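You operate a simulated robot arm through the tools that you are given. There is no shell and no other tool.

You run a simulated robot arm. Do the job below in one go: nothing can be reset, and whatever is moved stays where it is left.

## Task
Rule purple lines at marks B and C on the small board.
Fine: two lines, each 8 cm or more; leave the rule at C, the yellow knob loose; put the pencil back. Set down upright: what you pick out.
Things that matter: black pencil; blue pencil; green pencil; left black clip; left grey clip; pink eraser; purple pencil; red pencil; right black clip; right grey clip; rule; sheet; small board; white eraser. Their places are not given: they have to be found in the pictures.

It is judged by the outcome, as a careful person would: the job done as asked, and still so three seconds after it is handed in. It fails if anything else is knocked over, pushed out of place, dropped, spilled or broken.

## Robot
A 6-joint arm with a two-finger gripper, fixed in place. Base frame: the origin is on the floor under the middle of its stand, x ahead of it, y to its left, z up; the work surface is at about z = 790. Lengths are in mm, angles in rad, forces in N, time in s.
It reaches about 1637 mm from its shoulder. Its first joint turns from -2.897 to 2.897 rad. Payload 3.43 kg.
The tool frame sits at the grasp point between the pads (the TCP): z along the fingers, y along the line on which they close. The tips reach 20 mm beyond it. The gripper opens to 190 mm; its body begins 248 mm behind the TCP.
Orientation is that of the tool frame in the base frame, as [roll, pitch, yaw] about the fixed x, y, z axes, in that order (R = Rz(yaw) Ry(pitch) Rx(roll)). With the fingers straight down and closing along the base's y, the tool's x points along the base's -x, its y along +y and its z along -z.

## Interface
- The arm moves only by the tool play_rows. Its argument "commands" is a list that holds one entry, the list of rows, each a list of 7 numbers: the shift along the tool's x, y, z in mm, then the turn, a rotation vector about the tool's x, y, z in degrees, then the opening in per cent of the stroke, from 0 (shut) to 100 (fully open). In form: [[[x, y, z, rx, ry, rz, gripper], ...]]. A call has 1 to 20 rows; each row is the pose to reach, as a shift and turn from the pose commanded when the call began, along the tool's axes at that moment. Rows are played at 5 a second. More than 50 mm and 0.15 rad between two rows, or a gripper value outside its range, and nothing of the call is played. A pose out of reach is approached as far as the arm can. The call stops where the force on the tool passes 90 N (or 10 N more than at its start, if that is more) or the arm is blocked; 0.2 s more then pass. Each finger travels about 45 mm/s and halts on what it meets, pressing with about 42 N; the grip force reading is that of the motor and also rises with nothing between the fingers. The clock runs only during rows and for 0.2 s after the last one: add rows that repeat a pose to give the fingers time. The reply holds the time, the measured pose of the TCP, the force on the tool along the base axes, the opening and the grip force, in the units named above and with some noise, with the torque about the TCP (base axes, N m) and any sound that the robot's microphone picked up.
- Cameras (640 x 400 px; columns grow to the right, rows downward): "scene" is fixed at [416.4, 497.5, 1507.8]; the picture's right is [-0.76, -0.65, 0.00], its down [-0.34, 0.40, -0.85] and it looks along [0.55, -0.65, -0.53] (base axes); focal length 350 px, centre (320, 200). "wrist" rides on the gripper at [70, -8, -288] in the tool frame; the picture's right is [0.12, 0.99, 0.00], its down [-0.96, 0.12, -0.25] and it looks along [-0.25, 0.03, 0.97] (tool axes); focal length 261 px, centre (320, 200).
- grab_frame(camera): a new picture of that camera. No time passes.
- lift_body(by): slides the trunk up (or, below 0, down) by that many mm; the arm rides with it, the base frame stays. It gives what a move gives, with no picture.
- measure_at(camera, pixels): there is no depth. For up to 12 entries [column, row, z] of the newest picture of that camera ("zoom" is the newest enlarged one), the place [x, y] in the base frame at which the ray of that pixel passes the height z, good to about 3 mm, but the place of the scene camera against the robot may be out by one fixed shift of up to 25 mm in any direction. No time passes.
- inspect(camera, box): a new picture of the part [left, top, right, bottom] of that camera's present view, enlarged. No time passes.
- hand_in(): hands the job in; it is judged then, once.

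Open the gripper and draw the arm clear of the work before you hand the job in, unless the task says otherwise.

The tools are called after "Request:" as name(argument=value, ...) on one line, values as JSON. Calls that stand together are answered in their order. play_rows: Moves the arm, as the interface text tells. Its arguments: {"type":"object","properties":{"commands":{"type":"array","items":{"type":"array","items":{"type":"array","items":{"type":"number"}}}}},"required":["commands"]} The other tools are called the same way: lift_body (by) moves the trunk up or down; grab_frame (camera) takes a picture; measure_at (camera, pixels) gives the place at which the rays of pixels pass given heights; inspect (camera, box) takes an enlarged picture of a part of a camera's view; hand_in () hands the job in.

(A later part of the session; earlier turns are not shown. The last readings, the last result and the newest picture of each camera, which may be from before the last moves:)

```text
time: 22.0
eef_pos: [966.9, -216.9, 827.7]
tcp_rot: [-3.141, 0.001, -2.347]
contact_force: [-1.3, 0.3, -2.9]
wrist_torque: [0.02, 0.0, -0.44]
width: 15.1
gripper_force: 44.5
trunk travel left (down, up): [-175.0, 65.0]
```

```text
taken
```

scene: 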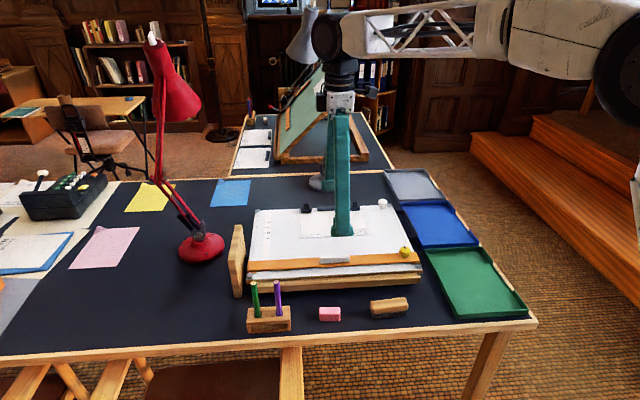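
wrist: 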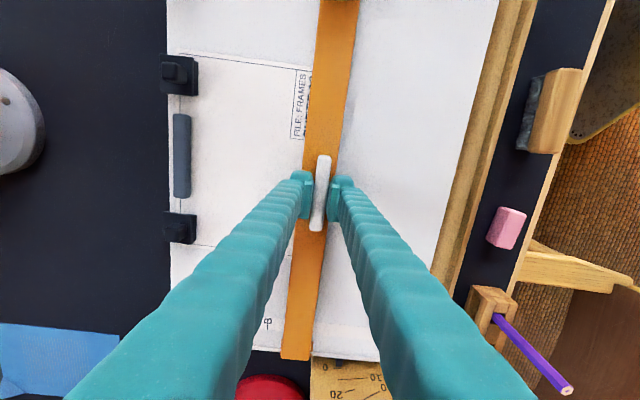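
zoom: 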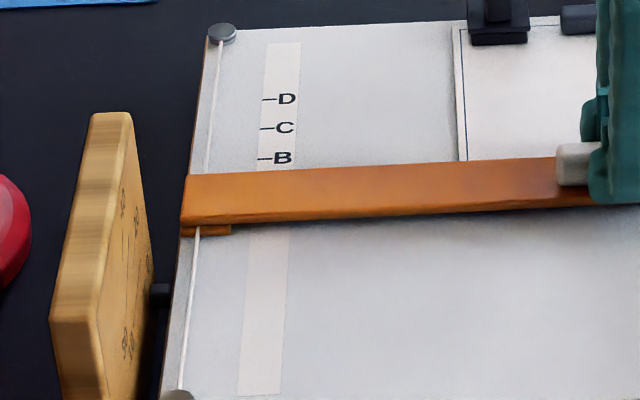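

Forces are near zero now. The B tick is still visible above the rule; I zoom the wrist view near (270,325) to see the B tick against the rule's upper edge from above.

Request:
inspect(camera="wrist", box=[240, 290, 320, 370])

Request:
inspect(camera="wrist", box=[280, 40, 380, 140])

```text
5.00 times, centred on (280, 330) of wrist
```

zoom: 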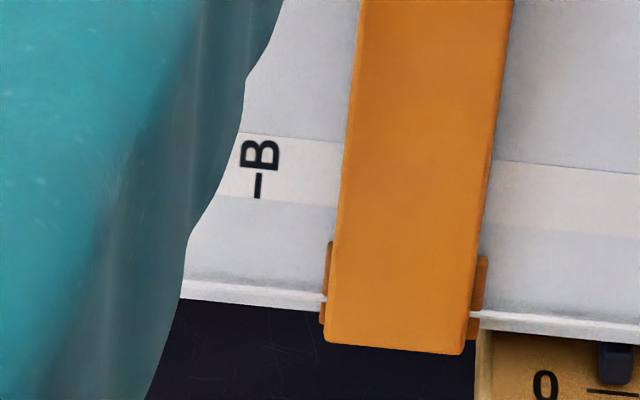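

```text
4.00 times, centred on (330, 90) of wrist
```

zoom: 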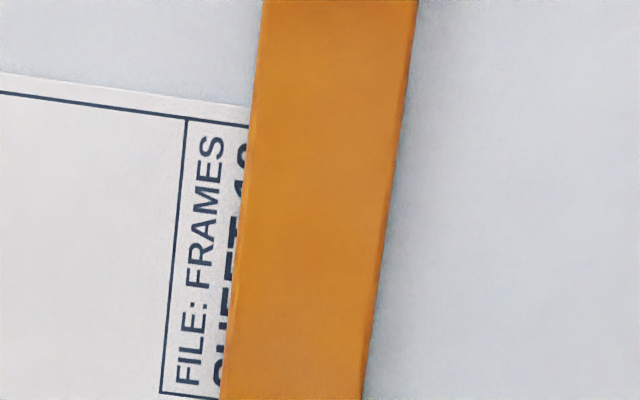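

The gap from rule edge to the B tick is about 25 mm (16 px at ~385 mm depth plus parallax). I slide 21 mm more and re-check.

Request:
play_rows(commands=[[[0, -4, 0, 0, 0, 0, 0], [0, -8, 0, 0, 0, 0, 0], [0, -12, 0, 0, 0, 0, 0], [0, -16, 0, 0, 0, 0, 0], [0, -19, 0, 0, 0, 0, 0], [0, -21, 0, 0, 0, 0, 0], [0, -21, 0, 0, 0, 0, 0]]])

Request:
inspect(camera="wrist", box=[240, 290, 320, 370])

Request:
inspect(camera="scene", box=[240, 205, 310, 275])

```text
time: 23.6
eef_pos: [981.3, -231.5, 827.9]
tcp_rot: [3.142, 0.0, -2.348]
contact_force: [-6.5, -5.3, -3.0]
wrist_torque: [-0.12, 0.17, -0.43]
width: 15.1
gripper_force: 45.6
trunk travel left (down, up): [-175.0, 65.0]
```

```text
5.00 times, centred on (280, 330) of wrist
```

zoom: 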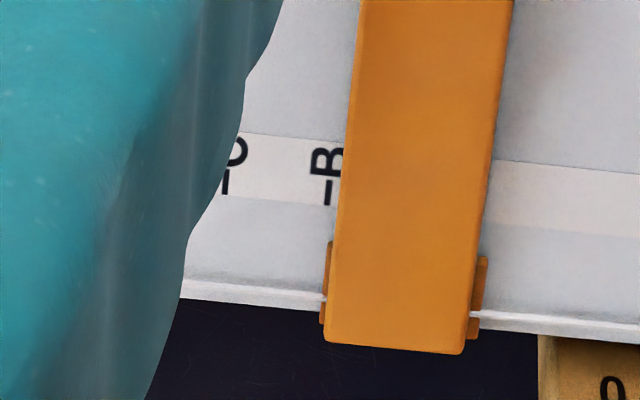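

```text
5.71 times, centred on (275, 240) of scene
```

zoom: 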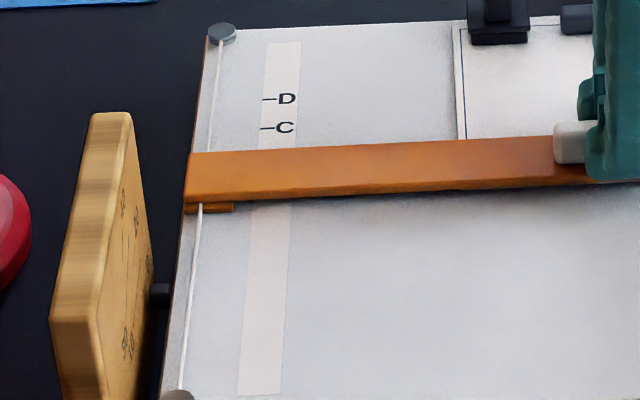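

The C–B spacing is 30 mm and the rule edge is now about 2.6 mm below the B tick. I move 1 mm further and 0.8 mm along x to relieve the side force, then open the gripper.

Request:
play_rows(commands=[[[0.8, -0.5, 0, 0, 0, 0, 0], [0.8, -1.0, 0, 0, 0, 0, 0], [0.8, -1.0, 0, 0, 0, 0, 0], [0.8, -1.0, 0, 0, 0, 0, 12], [0.8, -1.0, 0, 0, 0, 0, 20], [0.8, -1.0, 0, 0, 0, 0, 25], [0.8, -1.0, 0, 0, 0, 0, 25]]])

Request:
inspect(camera="wrist", box=[240, 290, 320, 370])

Request:
grab_frame(camera="wrist")

```text
time: 25.2
eef_pos: [981.5, -232.5, 827.6]
tcp_rot: [-3.141, 0.001, -2.347]
contact_force: [-0.1, 0.7, 0.2]
wrist_torque: [0.0, -0.01, -0.02]
width: 47.6
gripper_force: 0.1
trunk travel left (down, up): [-175.0, 65.0]
```

```text
5.00 times, centred on (280, 330) of wrist
```

zoom: 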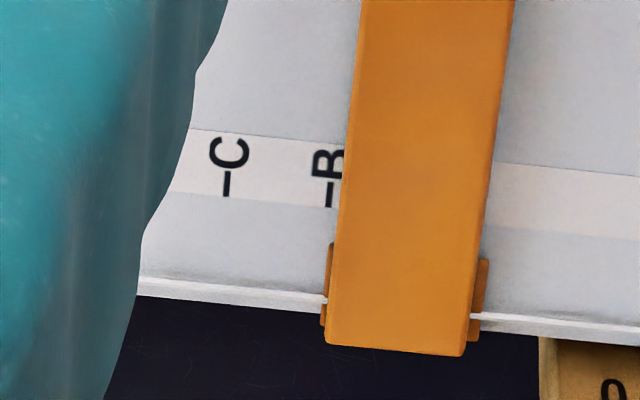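

```text
taken
```

wrist: 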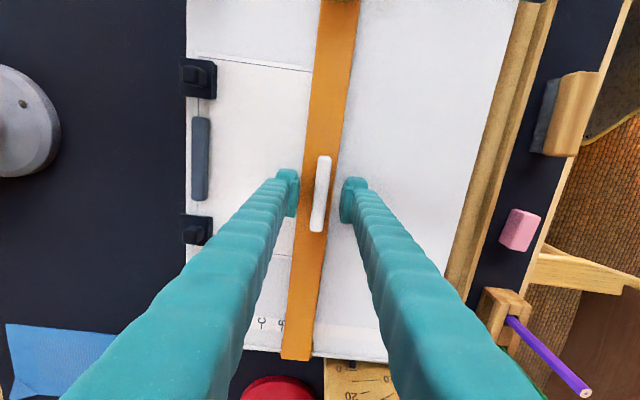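

The rule sits with its edge about 2 mm under the B tick and stays there. I raise 131 mm, then travel to above the purple pencil at about (877.5,99) with tips well above its top.

Request:
play_rows(commands=[[[0, 0, -44, 0, 0, 0, 32], [0, 0, -88, 0, 0, 0, 32], [0, 0, -131, 0, 0, 0, 32], [-20, 38, -131, 0, 0, 0, 32], [-40, 76, -131, 0, 0, 0, 32], [-60, 114, -131, 0, 0, 0, 32], [-80, 152, -131, 0, 0, 0, 32], [-100, 190, -131, 0, 0, 0, 32], [-120, 228, -131, 0, 0, 0, 32], [-140, 266, -131, 0, 0, 0, 32], [-162.4, 306.8, -131, 0, 0, 0, 32], [-162.4, 306.8, -131, 0, 0, 0, 32]]])

Request:
grab_frame(camera="wrist")

Request:
grab_frame(camera="scene")

```text
time: 27.8
eef_pos: [878.6, 97.7, 956.9]
tcp_rot: [3.141, -0.002, -2.346]
contact_force: [-0.1, 0.1, 0.8]
wrist_torque: [0.0, -0.01, 0.02]
width: 60.8
gripper_force: 0.0
trunk travel left (down, up): [-175.0, 65.0]
```

```text
taken
```

wrist: 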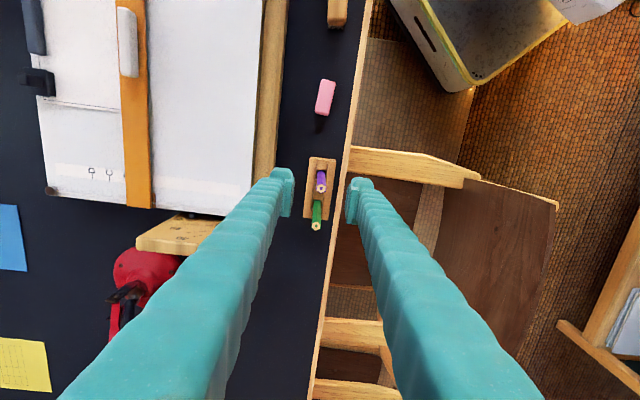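

```text
taken
```

scene: 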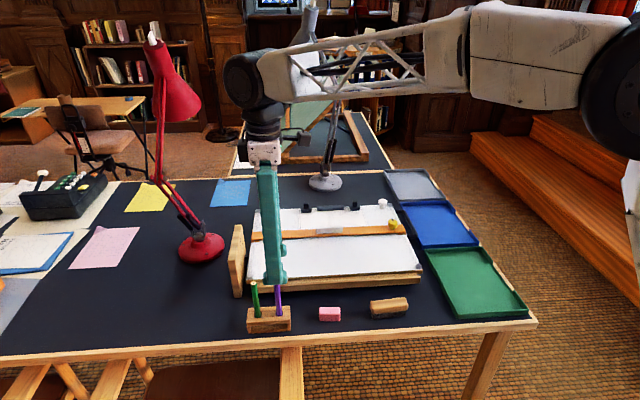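

The purple pencil's top is at about (321,188), on the TCP line. I zoom to see the offset and the hexagon's orientation.

Request:
inspect(camera="wrist", box=[290, 150, 350, 240])

Request:
inspect(camera="scene", box=[235, 240, 315, 340])

```text
4.44 times, centred on (320, 195) of wrist
```

zoom: 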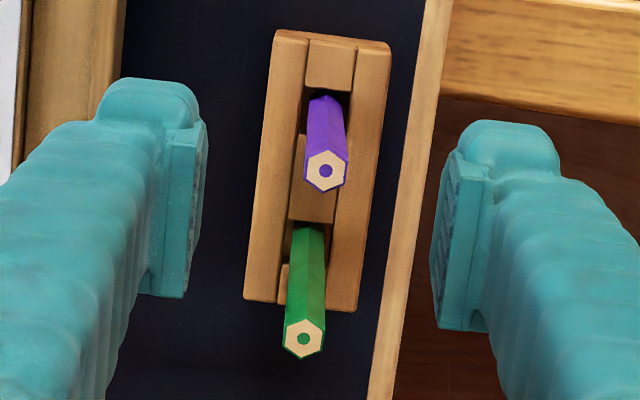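

```text
4.00 times, centred on (275, 290) of scene
```

zoom: 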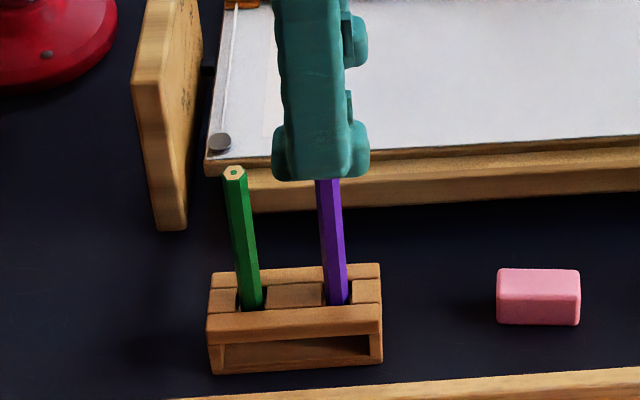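

Offset is about +2.5 mm in tool y; the hexagon's flats face the pads. I shift 2.5 mm and descend 60 mm, so the tips pass the pencil's top, then check.

Request:
play_rows(commands=[[[0, 2.5, 0, 0, 0, 0, 32], [0, 2.5, 20, 0, 0, 0, 32], [0, 2.5, 40, 0, 0, 0, 32], [0, 2.5, 60, 0, 0, 0, 32], [0, 2.5, 60, 0, 0, 0, 32]]])

Request:
inspect(camera="wrist", box=[290, 150, 350, 240])

Request:
inspect(camera="scene", box=[235, 240, 315, 340])

```text
time: 29.0
eef_pos: [877.2, 101.3, 897.2]
tcp_rot: [3.141, 0.0, -2.349]
contact_force: [0.9, -0.3, -0.6]
wrist_torque: [-0.03, -0.02, 0.03]
width: 60.9
gripper_force: 0.1
trunk travel left (down, up): [-175.0, 65.0]
```

```text
4.44 times, centred on (320, 195) of wrist
```

zoom: 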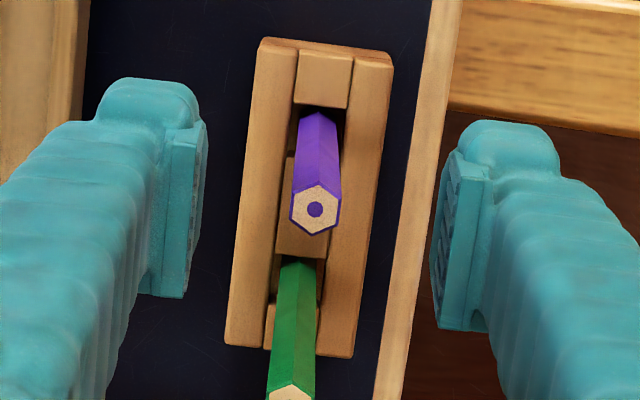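

```text
4.00 times, centred on (275, 290) of scene
```

zoom: 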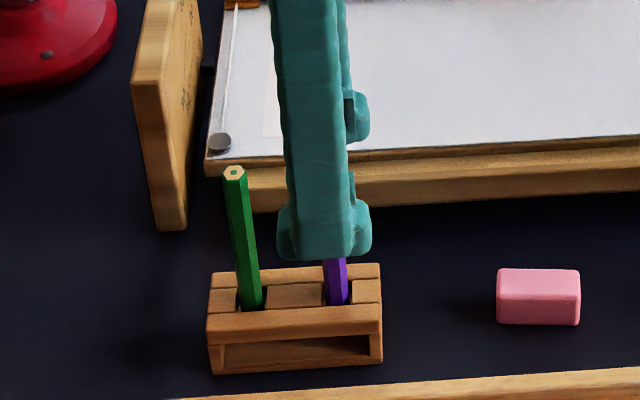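

The pencil top is now at (318.9,197.3), i.e. right at the TCP height ~900 and within 1 mm of the axis. I descend 50 mm more and close on it.

Request:
play_rows(commands=[[[0, -0.8, 15, 0, 0, 0, 32], [0, -0.8, 30, 0, 0, 0, 32], [0, -0.8, 42, 0, 0, 0, 32], [0, -0.8, 50, 0, 0, 0, 32], [0, -0.8, 50, 0, 0, 0, 22], [0, -0.8, 50, 0, 0, 0, 14], [0, -0.8, 50, 0, 0, 0, 10], [0, -0.8, 50, 0, 0, 0, 8], [0, -0.8, 50, 0, 0, 0, 8]]])

Request:
inspect(camera="wrist", box=[290, 150, 350, 240])

Request:
inspect(camera="scene", box=[235, 240, 315, 340])

```text
time: 31.0
eef_pos: [874.7, 98.3, 850.2]
tcp_rot: [3.14, 0.0, -2.348]
contact_force: [-0.6, 0.2, -0.2]
wrist_torque: [0.03, 0.0, 0.0]
width: 15.0
gripper_force: 0.0
trunk travel left (down, up): [-175.0, 65.0]
```

```text
4.44 times, centred on (320, 195) of wrist
```

zoom: 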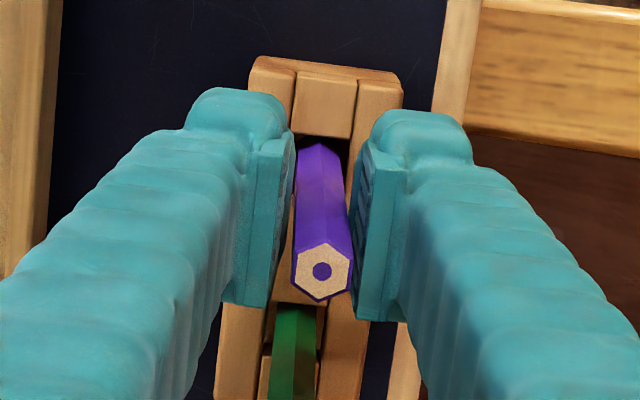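

```text
4.00 times, centred on (275, 290) of scene
```

zoom: 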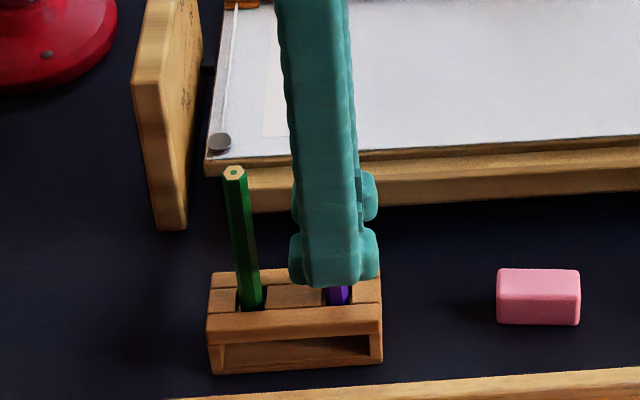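

Width is 15 mm with a little clearance left on both sides; I close fully to grip the pencil.

Request:
play_rows(commands=[[[0, 0, 0, 0, 0, 0, 6.5], [0, 0, 0, 0, 0, 0, 5], [0, 0, 0, 0, 0, 0, 0], [0, 0, 0, 0, 0, 0, 0], [0, 0, 0, 0, 0, 0, 0]]])

Request:
inspect(camera="wrist", box=[290, 150, 350, 240])

```text
time: 32.2
eef_pos: [876.2, 99.2, 851.0]
tcp_rot: [3.141, -0.001, -2.346]
contact_force: [0.4, -0.3, -0.5]
wrist_torque: [0.03, 0.01, 0.01]
width: 9.7
gripper_force: 42.3
trunk travel left (down, up): [-175.0, 65.0]
```

```text
4.44 times, centred on (320, 195) of wrist
```

zoom: 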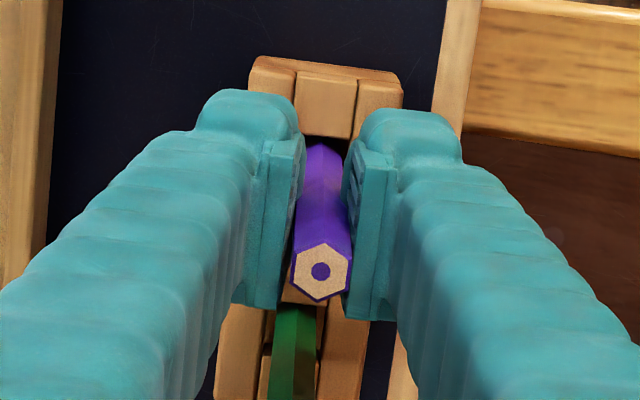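

Gripped: 9.7 mm wide, 42 N, no side load. I lift straight up slowly out of the block and look.

Request:
play_rows(commands=[[[0, 0, -10, 0, 0, 0, 0], [0, 0, -20, 0, 0, 0, 0], [0, 0, -32, 0, 0, 0, 0], [0, 0, -45, 0, 0, 0, 0], [0, 0, -60, 0, 0, 0, 0], [0, 0, -80, 0, 0, 0, 0], [0, 0, -100, 0, 0, 0, 0], [0, 0, -110, 0, 0, 0, 0]]])

Request:
grab_frame(camera="scene")

Request:
inspect(camera="scene", box=[235, 230, 315, 340])

Request:
grab_frame(camera="wrist")

```text
time: 34.0
eef_pos: [877.6, 99.6, 960.0]
tcp_rot: [-3.141, -0.001, -2.349]
contact_force: [-0.2, 0.0, -0.5]
wrist_torque: [0.02, 0.02, -0.03]
width: 9.6
gripper_force: 42.1
trunk travel left (down, up): [-175.0, 65.0]
```

```text
taken
```

scene: 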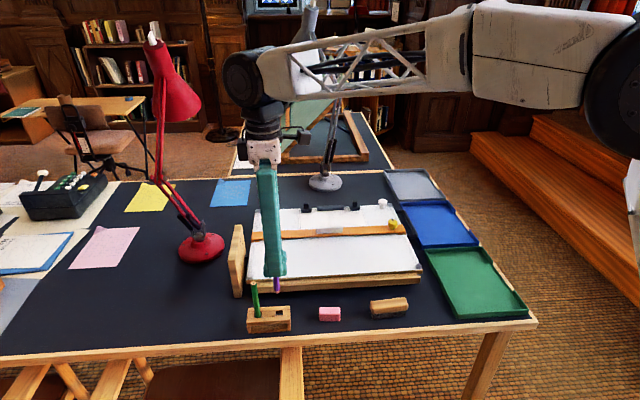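

```text
3.64 times, centred on (275, 285) of scene
```

zoom: 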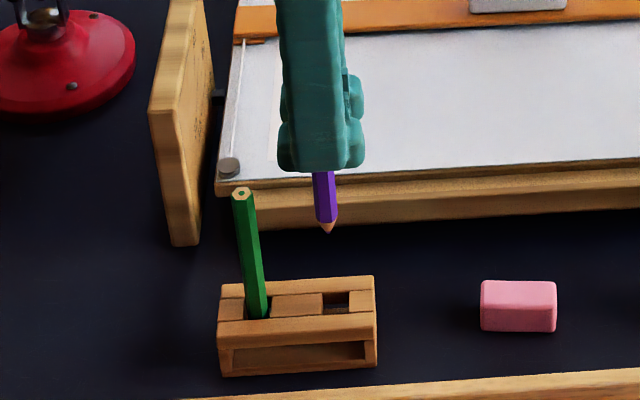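

```text
taken
```

wrist: 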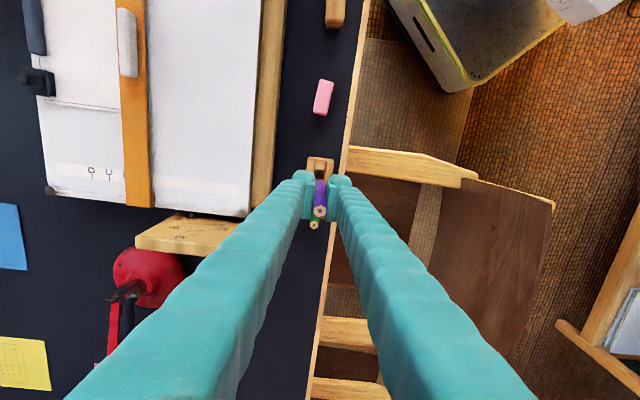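

The purple pencil hangs point down, tip about 103 mm below the TCP; the block stays put with the green pencil. I carry it at safe height over the sheet's left part at the B line, turning 90.4° so the drag will be along the closing direction.

Request:
play_rows(commands=[[[9.4, -28.1, 0, 0, 0, 7.533, 0], [18.8, -56.1, 0, 0, 0, 15.067, 0], [28.2, -84.2, 0, 0, 0, 22.6, 0], [37.5, -112.3, 0, 0, 0, 30.133, 0], [46.9, -140.3, 0, 0, 0, 37.667, 0], [56.3, -168.4, 0, 0, 0, 45.2, 0], [65.7, -196.5, 0, 0, 0, 52.733, 0], [75.1, -224.5, 0, 0, 0, 60.267, 0], [84.5, -252.6, 0, 0, 0, 67.8, 0], [93.8, -280.7, 0, 0, 0, 75.333, 0], [103.2, -308.7, 0, 0, 0, 82.867, 0], [112.6, -336.8, 0, 0, 0, 90.4, 0], [112.6, -336.8, 0, 0, 0, 90.4, 0]]])

Request:
grab_frame(camera="wrist")

Request:
grab_frame(camera="scene")

```text
time: 36.8
eef_pos: [1037.4, -216.5, 958.6]
tcp_rot: [-3.14, 0.002, 2.357]
contact_force: [-0.1, 0.3, -0.1]
wrist_torque: [-0.01, 0.05, 0.02]
width: 9.2
gripper_force: 42.0
trunk travel left (down, up): [-175.0, 65.0]
```

```text
taken
```

wrist: 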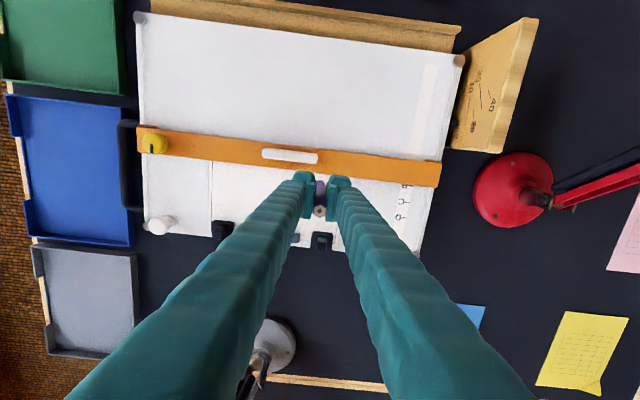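

```text
taken
```

scene: 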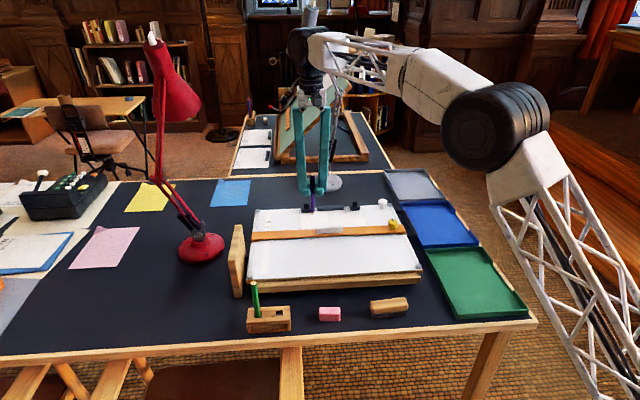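

The pencil is now over the sheet's left part. I descend 40 mm so the tip is some 25 mm above the board, then zoom.

Request:
play_rows(commands=[[[0, 0, 15, 0, 0, 0, 0], [0, 0, 30, 0, 0, 0, 0], [0, 0, 40, 0, 0, 0, 0], [0, 0, 40, 0, 0, 0, 0]]])

Request:
inspect(camera="wrist", box=[280, 140, 430, 240])

Request:
inspect(camera="scene", box=[270, 180, 370, 250])

Request:
inspect(camera="wrist", box=[295, 150, 355, 220])

```text
time: 37.8
eef_pos: [1038.0, -217.1, 919.0]
tcp_rot: [-3.141, 0.0, 2.358]
contact_force: [-0.1, -0.2, -0.6]
wrist_torque: [0.01, 0.01, 0.02]
width: 9.5
gripper_force: 41.9
trunk travel left (down, up): [-175.0, 65.0]
```

```text
4.00 times, centred on (355, 190) of wrist
```

zoom: 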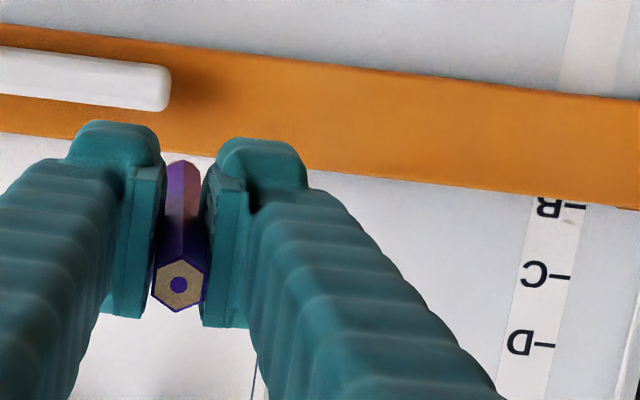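

```text
5.71 times, centred on (320, 215) of scene
```

zoom: 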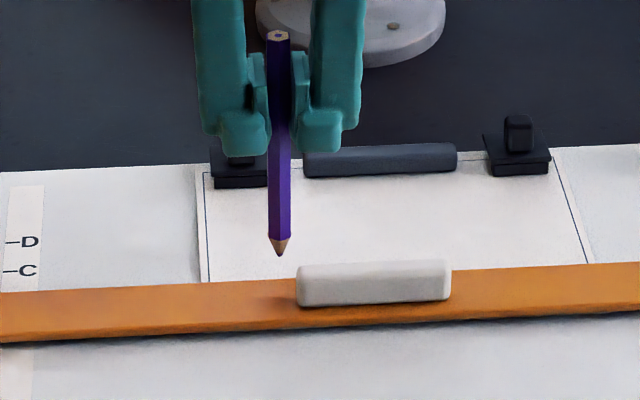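

```text
5.71 times, centred on (325, 185) of wrist
```

zoom: 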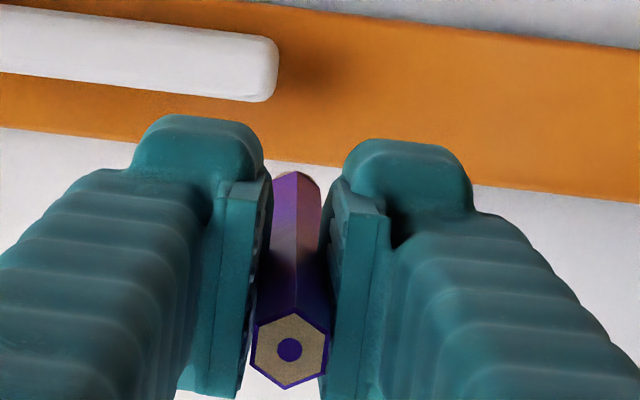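

The pencil hangs vertical in the scene view, tip at zoom (280,256). To judge the tip against the rule's edge I zoom closer in the wrist view around the pencil's lower end (near (320,181)).

Request:
inspect(camera="wrist", box=[308, 172, 332, 188])

Request:
inspect(camera="scene", box=[290, 205, 350, 240])

```text
16.00 times, centred on (320, 180) of wrist
```

zoom: 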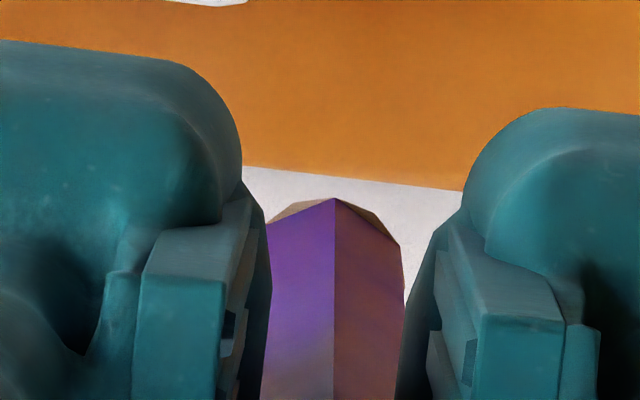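

```text
10.67 times, centred on (320, 222) of scene
```

zoom: 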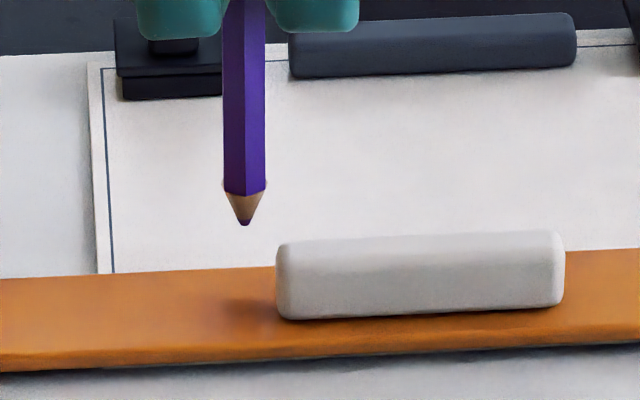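

In the wrist zoom the tip is hidden behind the pencil's body, but the rule edge (row ~178.5) is only about 2 mm from the pencil axis. I move 2.5 mm away from the rule (tool −x) and descend 15 mm, then look again.

Request:
play_rows(commands=[[[-2.5, 0, 5, 0, 0, 0, 0], [-2.5, 0, 10, 0, 0, 0, 0], [-2.5, 0, 15, 0, 0, 0, 0], [-2.5, 0, 15, 0, 0, 0, 0]]])

Request:
inspect(camera="scene", box=[290, 205, 350, 240])

Request:
inspect(camera="wrist", box=[308, 172, 332, 188])

```text
time: 38.8
eef_pos: [1039.6, -218.3, 904.3]
tcp_rot: [3.14, -0.002, 2.357]
contact_force: [0.3, 0.2, 0.0]
wrist_torque: [0.01, 0.0, 0.01]
width: 9.5
gripper_force: 42.0
trunk travel left (down, up): [-175.0, 65.0]
```

```text
10.67 times, centred on (320, 222) of scene
```

zoom: 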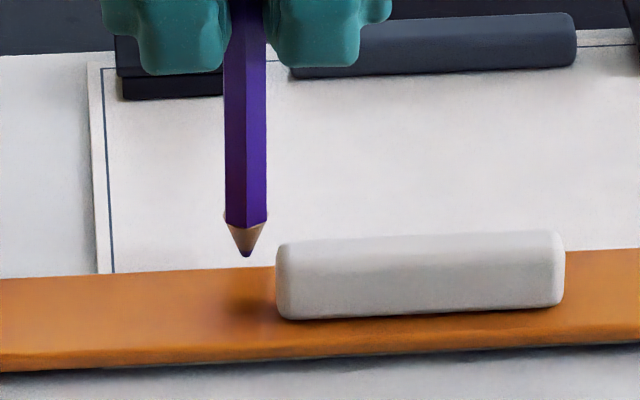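

```text
16.00 times, centred on (320, 180) of wrist
```

zoom: 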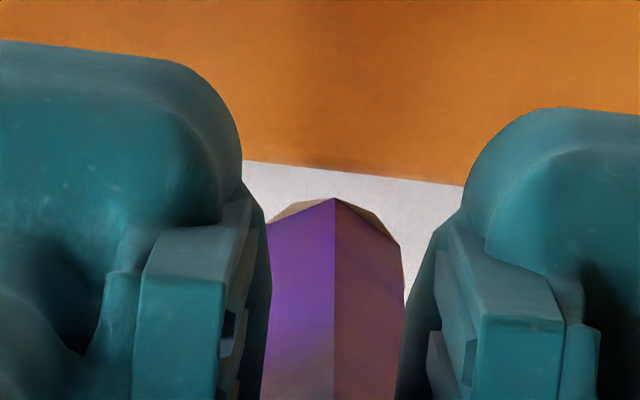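

Still clear. I descend 6 mm in 2 mm steps and watch the vertical force.

Request:
play_rows(commands=[[[0, 0, 2, 0, 0, 0, 0], [0, 0, 4, 0, 0, 0, 0], [0, 0, 6, 0, 0, 0, 0]]])

Request:
inspect(camera="scene", box=[290, 205, 350, 240])

```text
time: 39.6
eef_pos: [1040.2, -218.0, 899.2]
tcp_rot: [3.141, 0.0, 2.356]
contact_force: [0.1, 0.9, 0.2]
wrist_torque: [-0.02, 0.01, 0.01]
width: 9.4
gripper_force: 41.4
trunk travel left (down, up): [-175.0, 65.0]
```

```text
10.67 times, centred on (320, 222) of scene
```

zoom: 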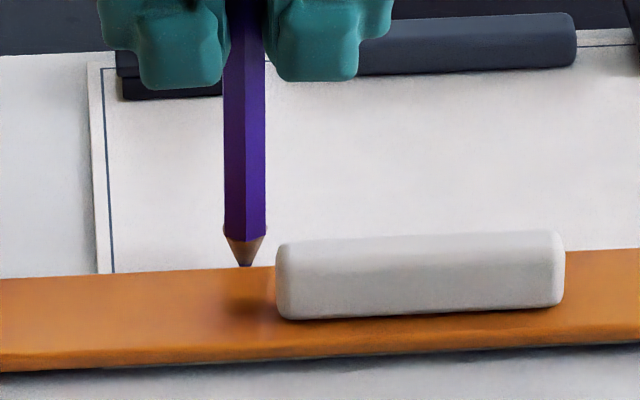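

The tip has just passed behind the rule's upper edge in the scene view, so it is on the sheet side of the rule. I continue down 4 mm in 1 mm steps.

Request:
play_rows(commands=[[[0, 0, 1, 0, 0, 0, 0], [0, 0, 2, 0, 0, 0, 0], [0, 0, 3, 0, 0, 0, 0], [0, 0, 4, 0, 0, 0, 0]]])

Request:
inspect(camera="scene", box=[290, 205, 350, 240])

```text
time: 40.6
eef_pos: [1039.8, -218.5, 896.2]
tcp_rot: [3.14, 0.003, 2.359]
contact_force: [0.5, 0.9, 14.2]
wrist_torque: [-0.04, -0.17, 0.03]
width: 9.5
gripper_force: 42.5
trunk travel left (down, up): [-175.0, 65.0]
```

```text
10.67 times, centred on (320, 222) of scene
```

zoom: 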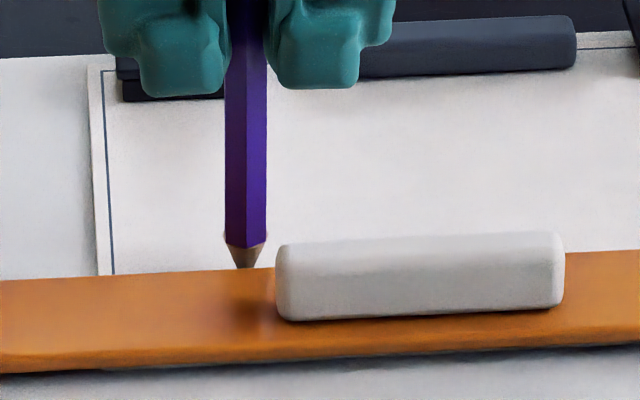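

Contact with the sheet: 14 N at commanded z≈895, with no side force. That's more than needed, so I ease up by 0.8 mm and read again.

Request:
play_rows(commands=[[[0, 0, -0.4, 0, 0, 0, 0], [0, 0, -0.8, 0, 0, 0, 0], [0, 0, -0.8, 0, 0, 0, 0]]])

Request:
inspect(camera="scene", box=[290, 205, 350, 240])

```text
time: 41.4
eef_pos: [1039.4, -218.2, 895.6]
tcp_rot: [-3.141, 0.0, 2.358]
contact_force: [2.6, -1.0, 14.1]
wrist_torque: [-0.1, -0.25, 0.06]
width: 9.5
gripper_force: 41.6
trunk travel left (down, up): [-175.0, 65.0]
```

```text
10.67 times, centred on (320, 222) of scene
```

zoom: 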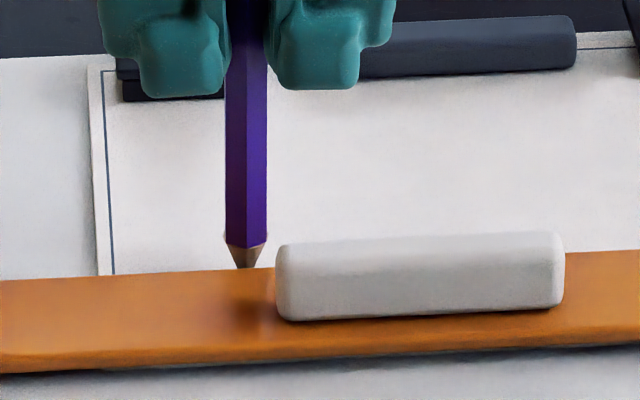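

The force is still 14 N (the earlier reading had not settled). I raise another 1 mm and wait.

Request:
play_rows(commands=[[[0, 0, -0.5, 0, 0, 0, 0], [0, 0, -1.0, 0, 0, 0, 0], [0, 0, -1.0, 0, 0, 0, 0], [0, 0, -1.0, 0, 0, 0, 0]]])

Request:
inspect(camera="scene", box=[290, 205, 350, 240])

```text
time: 42.4
eef_pos: [1039.8, -217.8, 896.4]
tcp_rot: [3.139, 0.001, 2.356]
contact_force: [0.3, -0.4, 4.9]
wrist_torque: [0.09, -0.03, 0.0]
width: 9.7
gripper_force: 42.4
trunk travel left (down, up): [-175.0, 65.0]
```

```text
10.67 times, centred on (320, 222) of scene
```

zoom: 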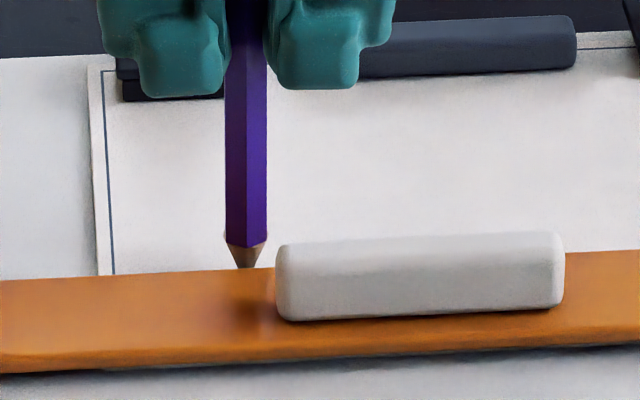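

Now about 5 N, a reasonable pencil pressure. I drag 30 mm toward the right (tool −y) in 4–5 mm rows and check forces.

Request:
play_rows(commands=[[[0, -3, 0, 0, 0, 0, 0], [0, -7, 0, 0, 0, 0, 0], [0, -12, 0, 0, 0, 0, 0], [0, -17, 0, 0, 0, 0, 0], [0, -22, 0, 0, 0, 0, 0], [0, -26, 0, 0, 0, 0, 0], [0, -30, 0, 0, 0, 0, 0], [0, -30, 0, 0, 0, 0, 0]]])

Request:
inspect(camera="scene", box=[290, 205, 350, 240])

Request:
inspect(camera="wrist", box=[280, 140, 430, 240])

```text
time: 44.2
eef_pos: [1018.1, -239.1, 895.4]
tcp_rot: [-3.14, -0.001, 2.359]
contact_force: [1.7, 2.4, 5.2]
wrist_torque: [0.2, -0.19, 0.02]
width: 9.5
gripper_force: 42.0
trunk travel left (down, up): [-175.0, 65.0]
```

```text
10.67 times, centred on (320, 222) of scene
```

zoom: 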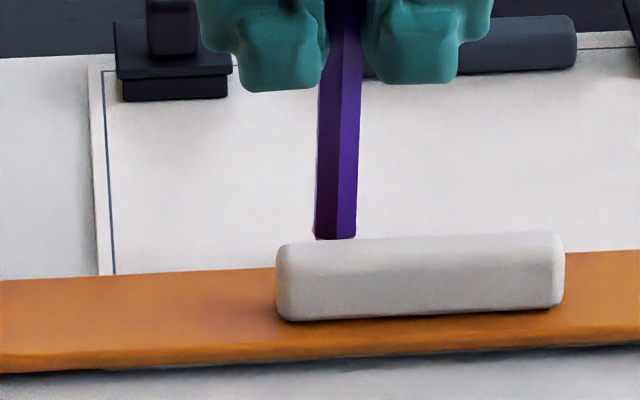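

```text
4.00 times, centred on (355, 190) of wrist
```

zoom: 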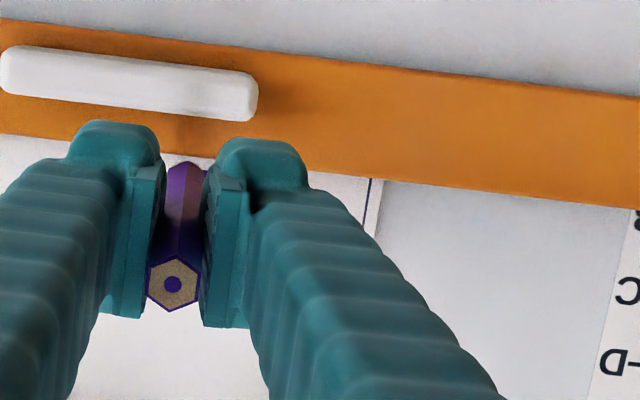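

Pressure stays at 5 N and drag about 3 N, steady. The drawn part is hidden behind the finger and rule; I continue another 40 mm.

Request:
play_rows(commands=[[[0, -4, 0, 0, 0, 0, 0], [0, -9, 0, 0, 0, 0, 0], [0, -14, 0, 0, 0, 0, 0], [0, -19, 0, 0, 0, 0, 0], [0, -24, 0, 0, 0, 0, 0], [0, -29, 0, 0, 0, 0, 0], [0, -34, 0, 0, 0, 0, 0], [0, -40, 0, 0, 0, 0, 0], [0, -40, 0, 0, 0, 0, 0]]])

Request:
inspect(camera="wrist", box=[310, 150, 410, 220])

Request:
inspect(camera="scene", box=[290, 195, 380, 245])

```text
time: 46.2
eef_pos: [990.2, -268.1, 897.3]
tcp_rot: [3.141, 0.001, 2.358]
contact_force: [0.1, -0.6, 1.5]
wrist_torque: [0.04, -0.09, 0.03]
width: 9.7
gripper_force: 42.3
trunk travel left (down, up): [-175.0, 65.0]
```

```text
5.71 times, centred on (360, 185) of wrist
```

zoom: 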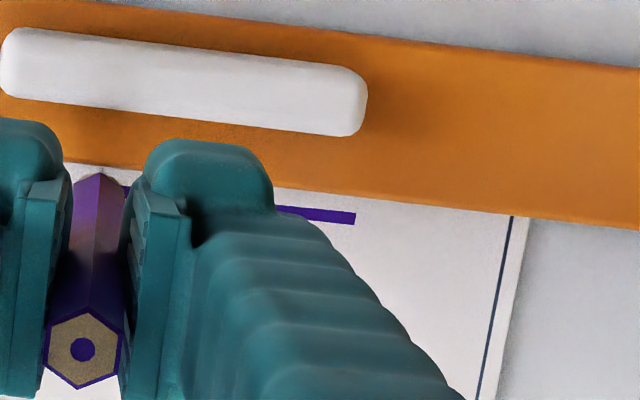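

```text
7.11 times, centred on (335, 220) of scene
```

zoom: 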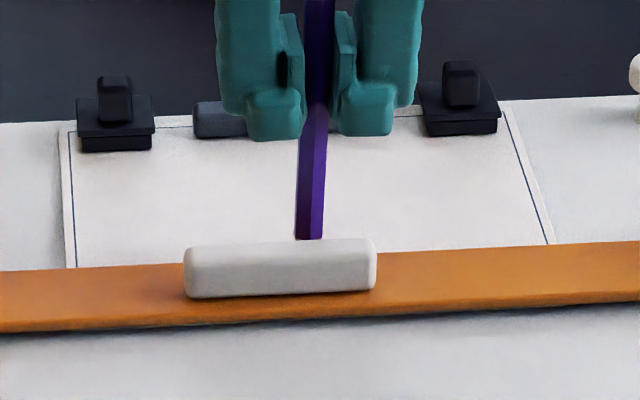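

The purple line is visible: starting at zoom (355,218) running left to the pencil, just above the rule's edge. The pressure dropped to 1.5 N, so I lower 0.5 mm, go back 8 mm over the line and then on for 40 mm.

Request:
play_rows(commands=[[[0, 0, 0.5, 0, 0, 0, 0], [0, 4, 0.5, 0, 0, 0, 0], [0, 8, 0.5, 0, 0, 0, 0], [0, 4, 0.5, 0, 0, 0, 0], [0, -1, 0.5, 0, 0, 0, 0], [0, -6, 0.5, 0, 0, 0, 0], [0, -11, 0.5, 0, 0, 0, 0], [0, -16, 0.5, 0, 0, 0, 0], [0, -20, 0.5, 0, 0, 0, 0], [0, -20, 0.5, 0, 0, 0, 0]]])

Request:
inspect(camera="wrist", box=[310, 150, 410, 220])

```text
time: 48.4
eef_pos: [976.6, -281.5, 895.8]
tcp_rot: [3.141, 0.002, 2.357]
contact_force: [0.3, 1.4, 3.6]
wrist_torque: [0.21, -0.06, 0.0]
width: 9.6
gripper_force: 41.8
trunk travel left (down, up): [-175.0, 65.0]
```

```text
5.71 times, centred on (360, 185) of wrist
```

zoom: 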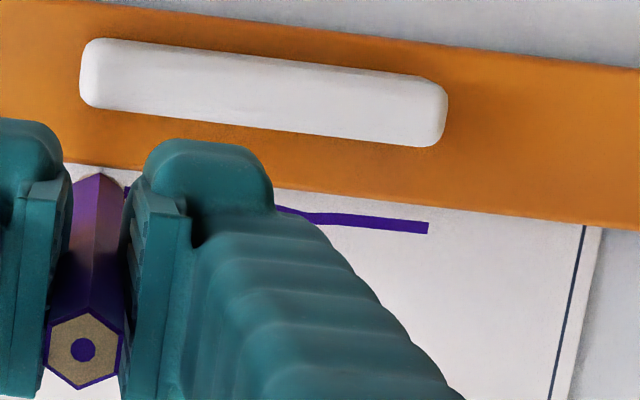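

The line continues (zoom 428→275) with a slight bend. I check where it lies relative to the B tick in a wider view before going on.

Request:
inspect(camera="wrist", box=[310, 150, 470, 250])

Request:
inspect(camera="wrist", box=[355, 180, 395, 205])

```text
4.00 times, centred on (390, 200) of wrist
```

zoom: 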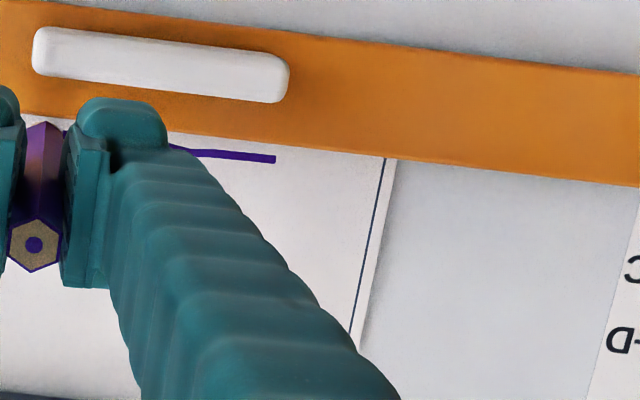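

```text
16.00 times, centred on (375, 192) of wrist
```

zoom: 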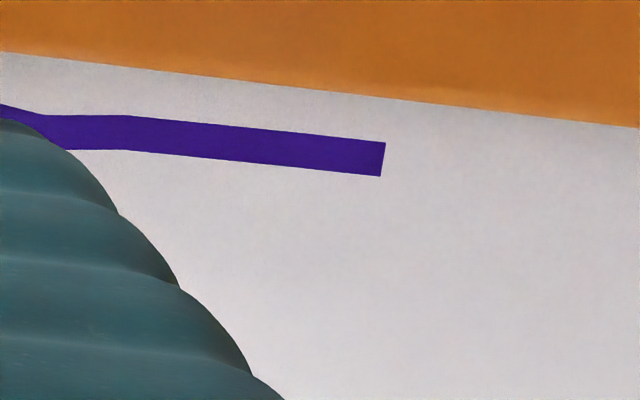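

The line's centre is about 5.8 mm (visible) above the rule's edge, more than I intended. About 90 mm is already drawn; I lift straight up 70 mm and look from above at the line against the B tick.

Request:
play_rows(commands=[[[0, 0, -5, 0, 0, 0, 0], [0, 0, -20, 0, 0, 0, 0], [0, 0, -45, 0, 0, 0, 0], [0, 0, -70, 0, 0, 0, 0], [-40, 20, -70, 0, 0, 0, 0], [-70, 40, -70, 0, 0, 0, 0], [-70, 40, -70, 0, 0, 0, 0]]])

Request:
grab_frame(camera="wrist")

Request:
inspect(camera="wrist", box=[200, 80, 460, 200])

```text
time: 50.0
eef_pos: [1055.0, -303.4, 966.7]
tcp_rot: [3.141, -0.001, 2.358]
contact_force: [0.5, 0.1, -1.4]
wrist_torque: [0.01, 0.11, 0.06]
width: 9.6
gripper_force: 42.1
trunk travel left (down, up): [-175.0, 65.0]
```

```text
taken
```

wrist: 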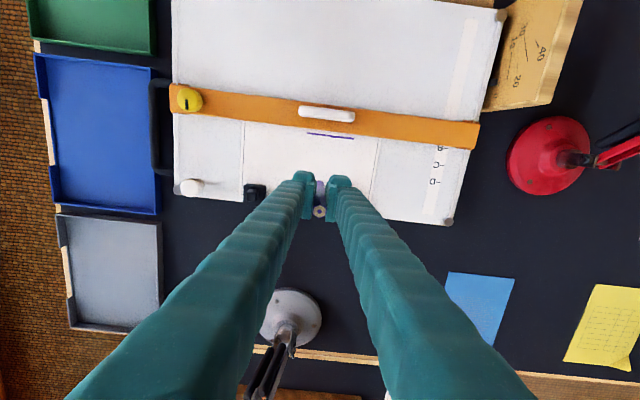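

```text
2.46 times, centred on (330, 140) of wrist
```

zoom: 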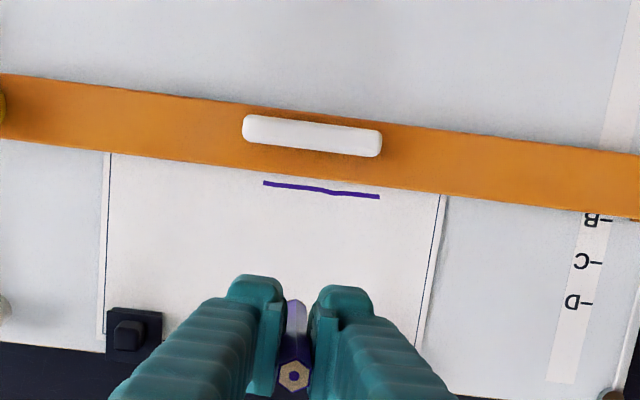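

The line runs from zoom (263,183) to (380,196) and appears some 4–5 mm above the B tick. I zoom on the marks and line for exact figures.

Request:
inspect(camera="wrist", box=[400, 130, 480, 230])

Request:
measure_at(camera="zoom", pixels=[[320, 200, 793]])

Request:
inspect(camera="wrist", box=[295, 120, 365, 150])

```text
4.00 times, centred on (440, 180) of wrist
```

zoom: 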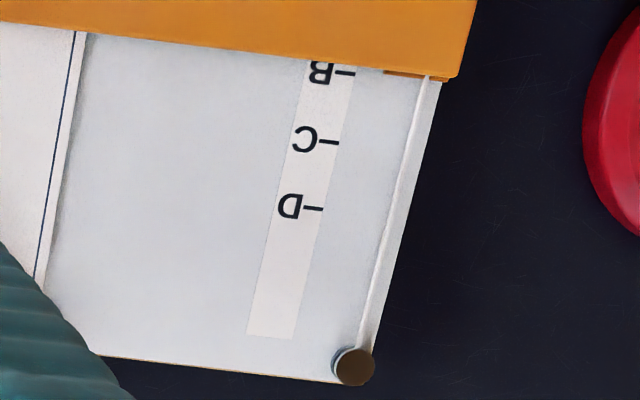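

```text
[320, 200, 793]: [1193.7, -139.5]
```

```text
9.14 times, centred on (330, 135) of wrist
```

zoom: 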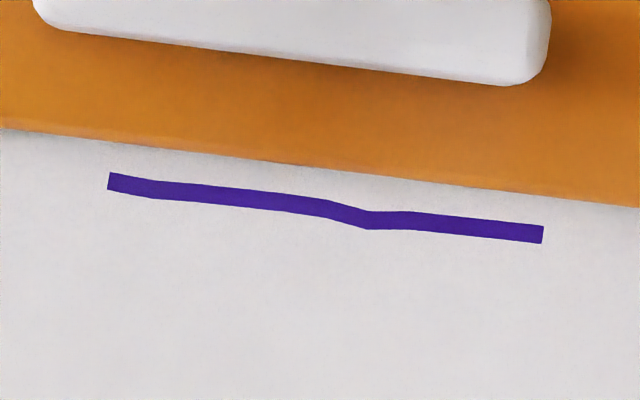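

Measured: the line lies 3.3–4.8 mm above the B tick, the rule edge 4 mm below it, and the line is about 82 mm long — a bit short on margin. I check that the pencil still sits straight in the grip before extending it.

Request:
inspect(camera="scene", box=[270, 150, 370, 230])

Request:
inspect(camera="wrist", box=[300, 165, 340, 225])

```text
5.00 times, centred on (320, 190) of scene
```

zoom: 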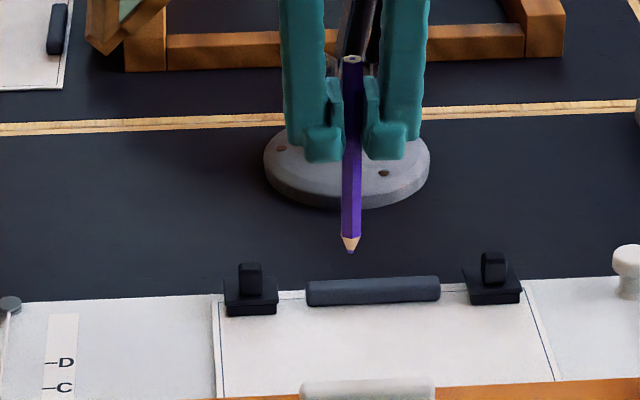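

```text
6.67 times, centred on (320, 195) of wrist
```

zoom: 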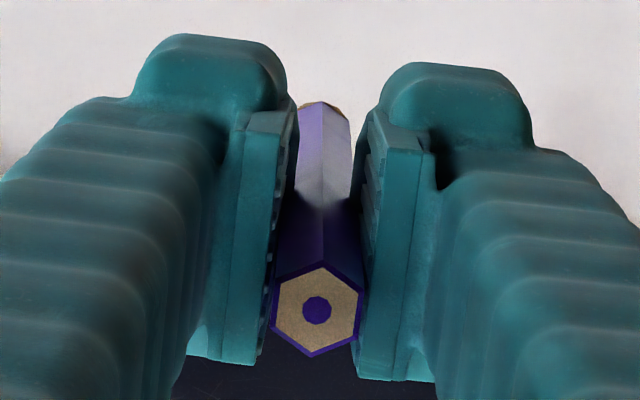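

The pencil is straight (tip within ~1 mm of the axis). I go back to a point 15 mm inside the drawn end, descend gently, and extend the line to the right.

Request:
play_rows(commands=[[[35, -12, 0, 0, 0, 0, 0], [70, -25, 0, 0, 0, 0, 0], [70, -25, 25, 0, 0, 0, 0], [70, -25, 45, 0, 0, 0, 0], [70, -25, 60, 0, 0, 0, 0], [70, -25, 66, 0, 0, 0, 0], [70, -25, 68, 0, 0, 0, 0], [70, -25, 69, 0, 0, 0, 0], [70, -25, 69.6, 0, 0, 0, 0], [70, -25, 69.6, 0, 0, 0, 0]]])

Request:
inspect(camera="wrist", box=[310, 150, 410, 220])

```text
time: 52.2
eef_pos: [986.7, -272.3, 895.3]
tcp_rot: [-3.141, -0.001, 2.356]
contact_force: [0.4, 0.0, 1.6]
wrist_torque: [-0.01, 0.02, 0.02]
width: 9.5
gripper_force: 41.7
trunk travel left (down, up): [-175.0, 65.0]
```

```text
5.71 times, centred on (360, 185) of wrist
```

zoom: 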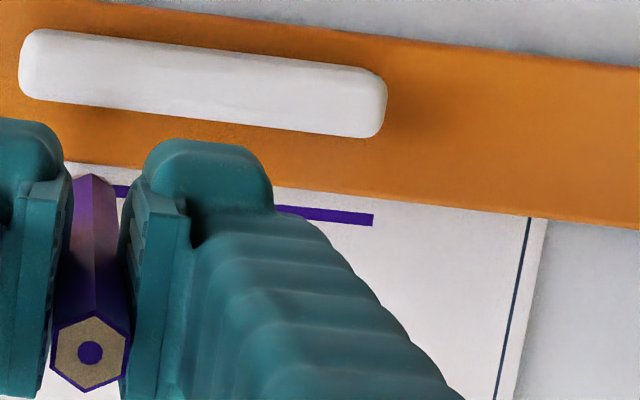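

Just touching (1.6 N). I lower 0.5 mm more and drag 20 mm, then check the force.

Request:
play_rows(commands=[[[0, 0, 0.5, 0, 0, 0, 0], [0, -3, 0.5, 0, 0, 0, 0], [0, -7, 0.5, 0, 0, 0, 0], [0, -11, 0.5, 0, 0, 0, 0], [0, -15, 0.5, 0, 0, 0, 0], [0, -20, 0.5, 0, 0, 0, 0], [0, -20, 0.5, 0, 0, 0, 0]]])

Request:
inspect(camera="wrist", box=[310, 150, 410, 220])

```text
time: 53.8
eef_pos: [971.9, -285.2, 897.0]
tcp_rot: [3.14, -0.002, 2.357]
contact_force: [0.8, 0.8, 2.7]
wrist_torque: [0.14, -0.05, 0.01]
width: 9.6
gripper_force: 41.9
trunk travel left (down, up): [-175.0, 65.0]
```

```text
5.71 times, centred on (360, 185) of wrist
```

zoom: 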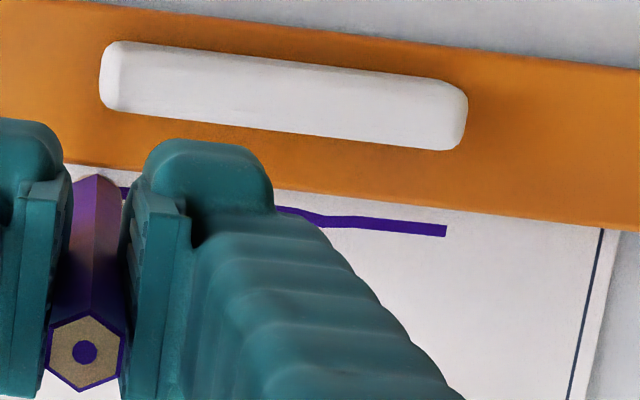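

Contact 2.7 N with light drag; I continue another 25 mm with slightly more pressure, ending the line well past 100 mm.

Request:
play_rows(commands=[[[0, -4, 0.2, 0, 0, 0, 0], [0, -8, 0.2, 0, 0, 0, 0], [0, -12, 0.2, 0, 0, 0, 0], [0, -16, 0.2, 0, 0, 0, 0], [0, -20, 0.2, 0, 0, 0, 0], [0, -25, 0.2, 0, 0, 0, 0], [0, -25, 0.2, 0, 0, 0, 0]]])

```text
time: 55.4
eef_pos: [956.1, -302.6, 895.3]
tcp_rot: [3.142, 0.001, 2.357]
contact_force: [2.6, 1.4, 5.5]
wrist_torque: [0.17, -0.22, 0.01]
width: 9.8
gripper_force: 42.0
trunk travel left (down, up): [-175.0, 65.0]
```

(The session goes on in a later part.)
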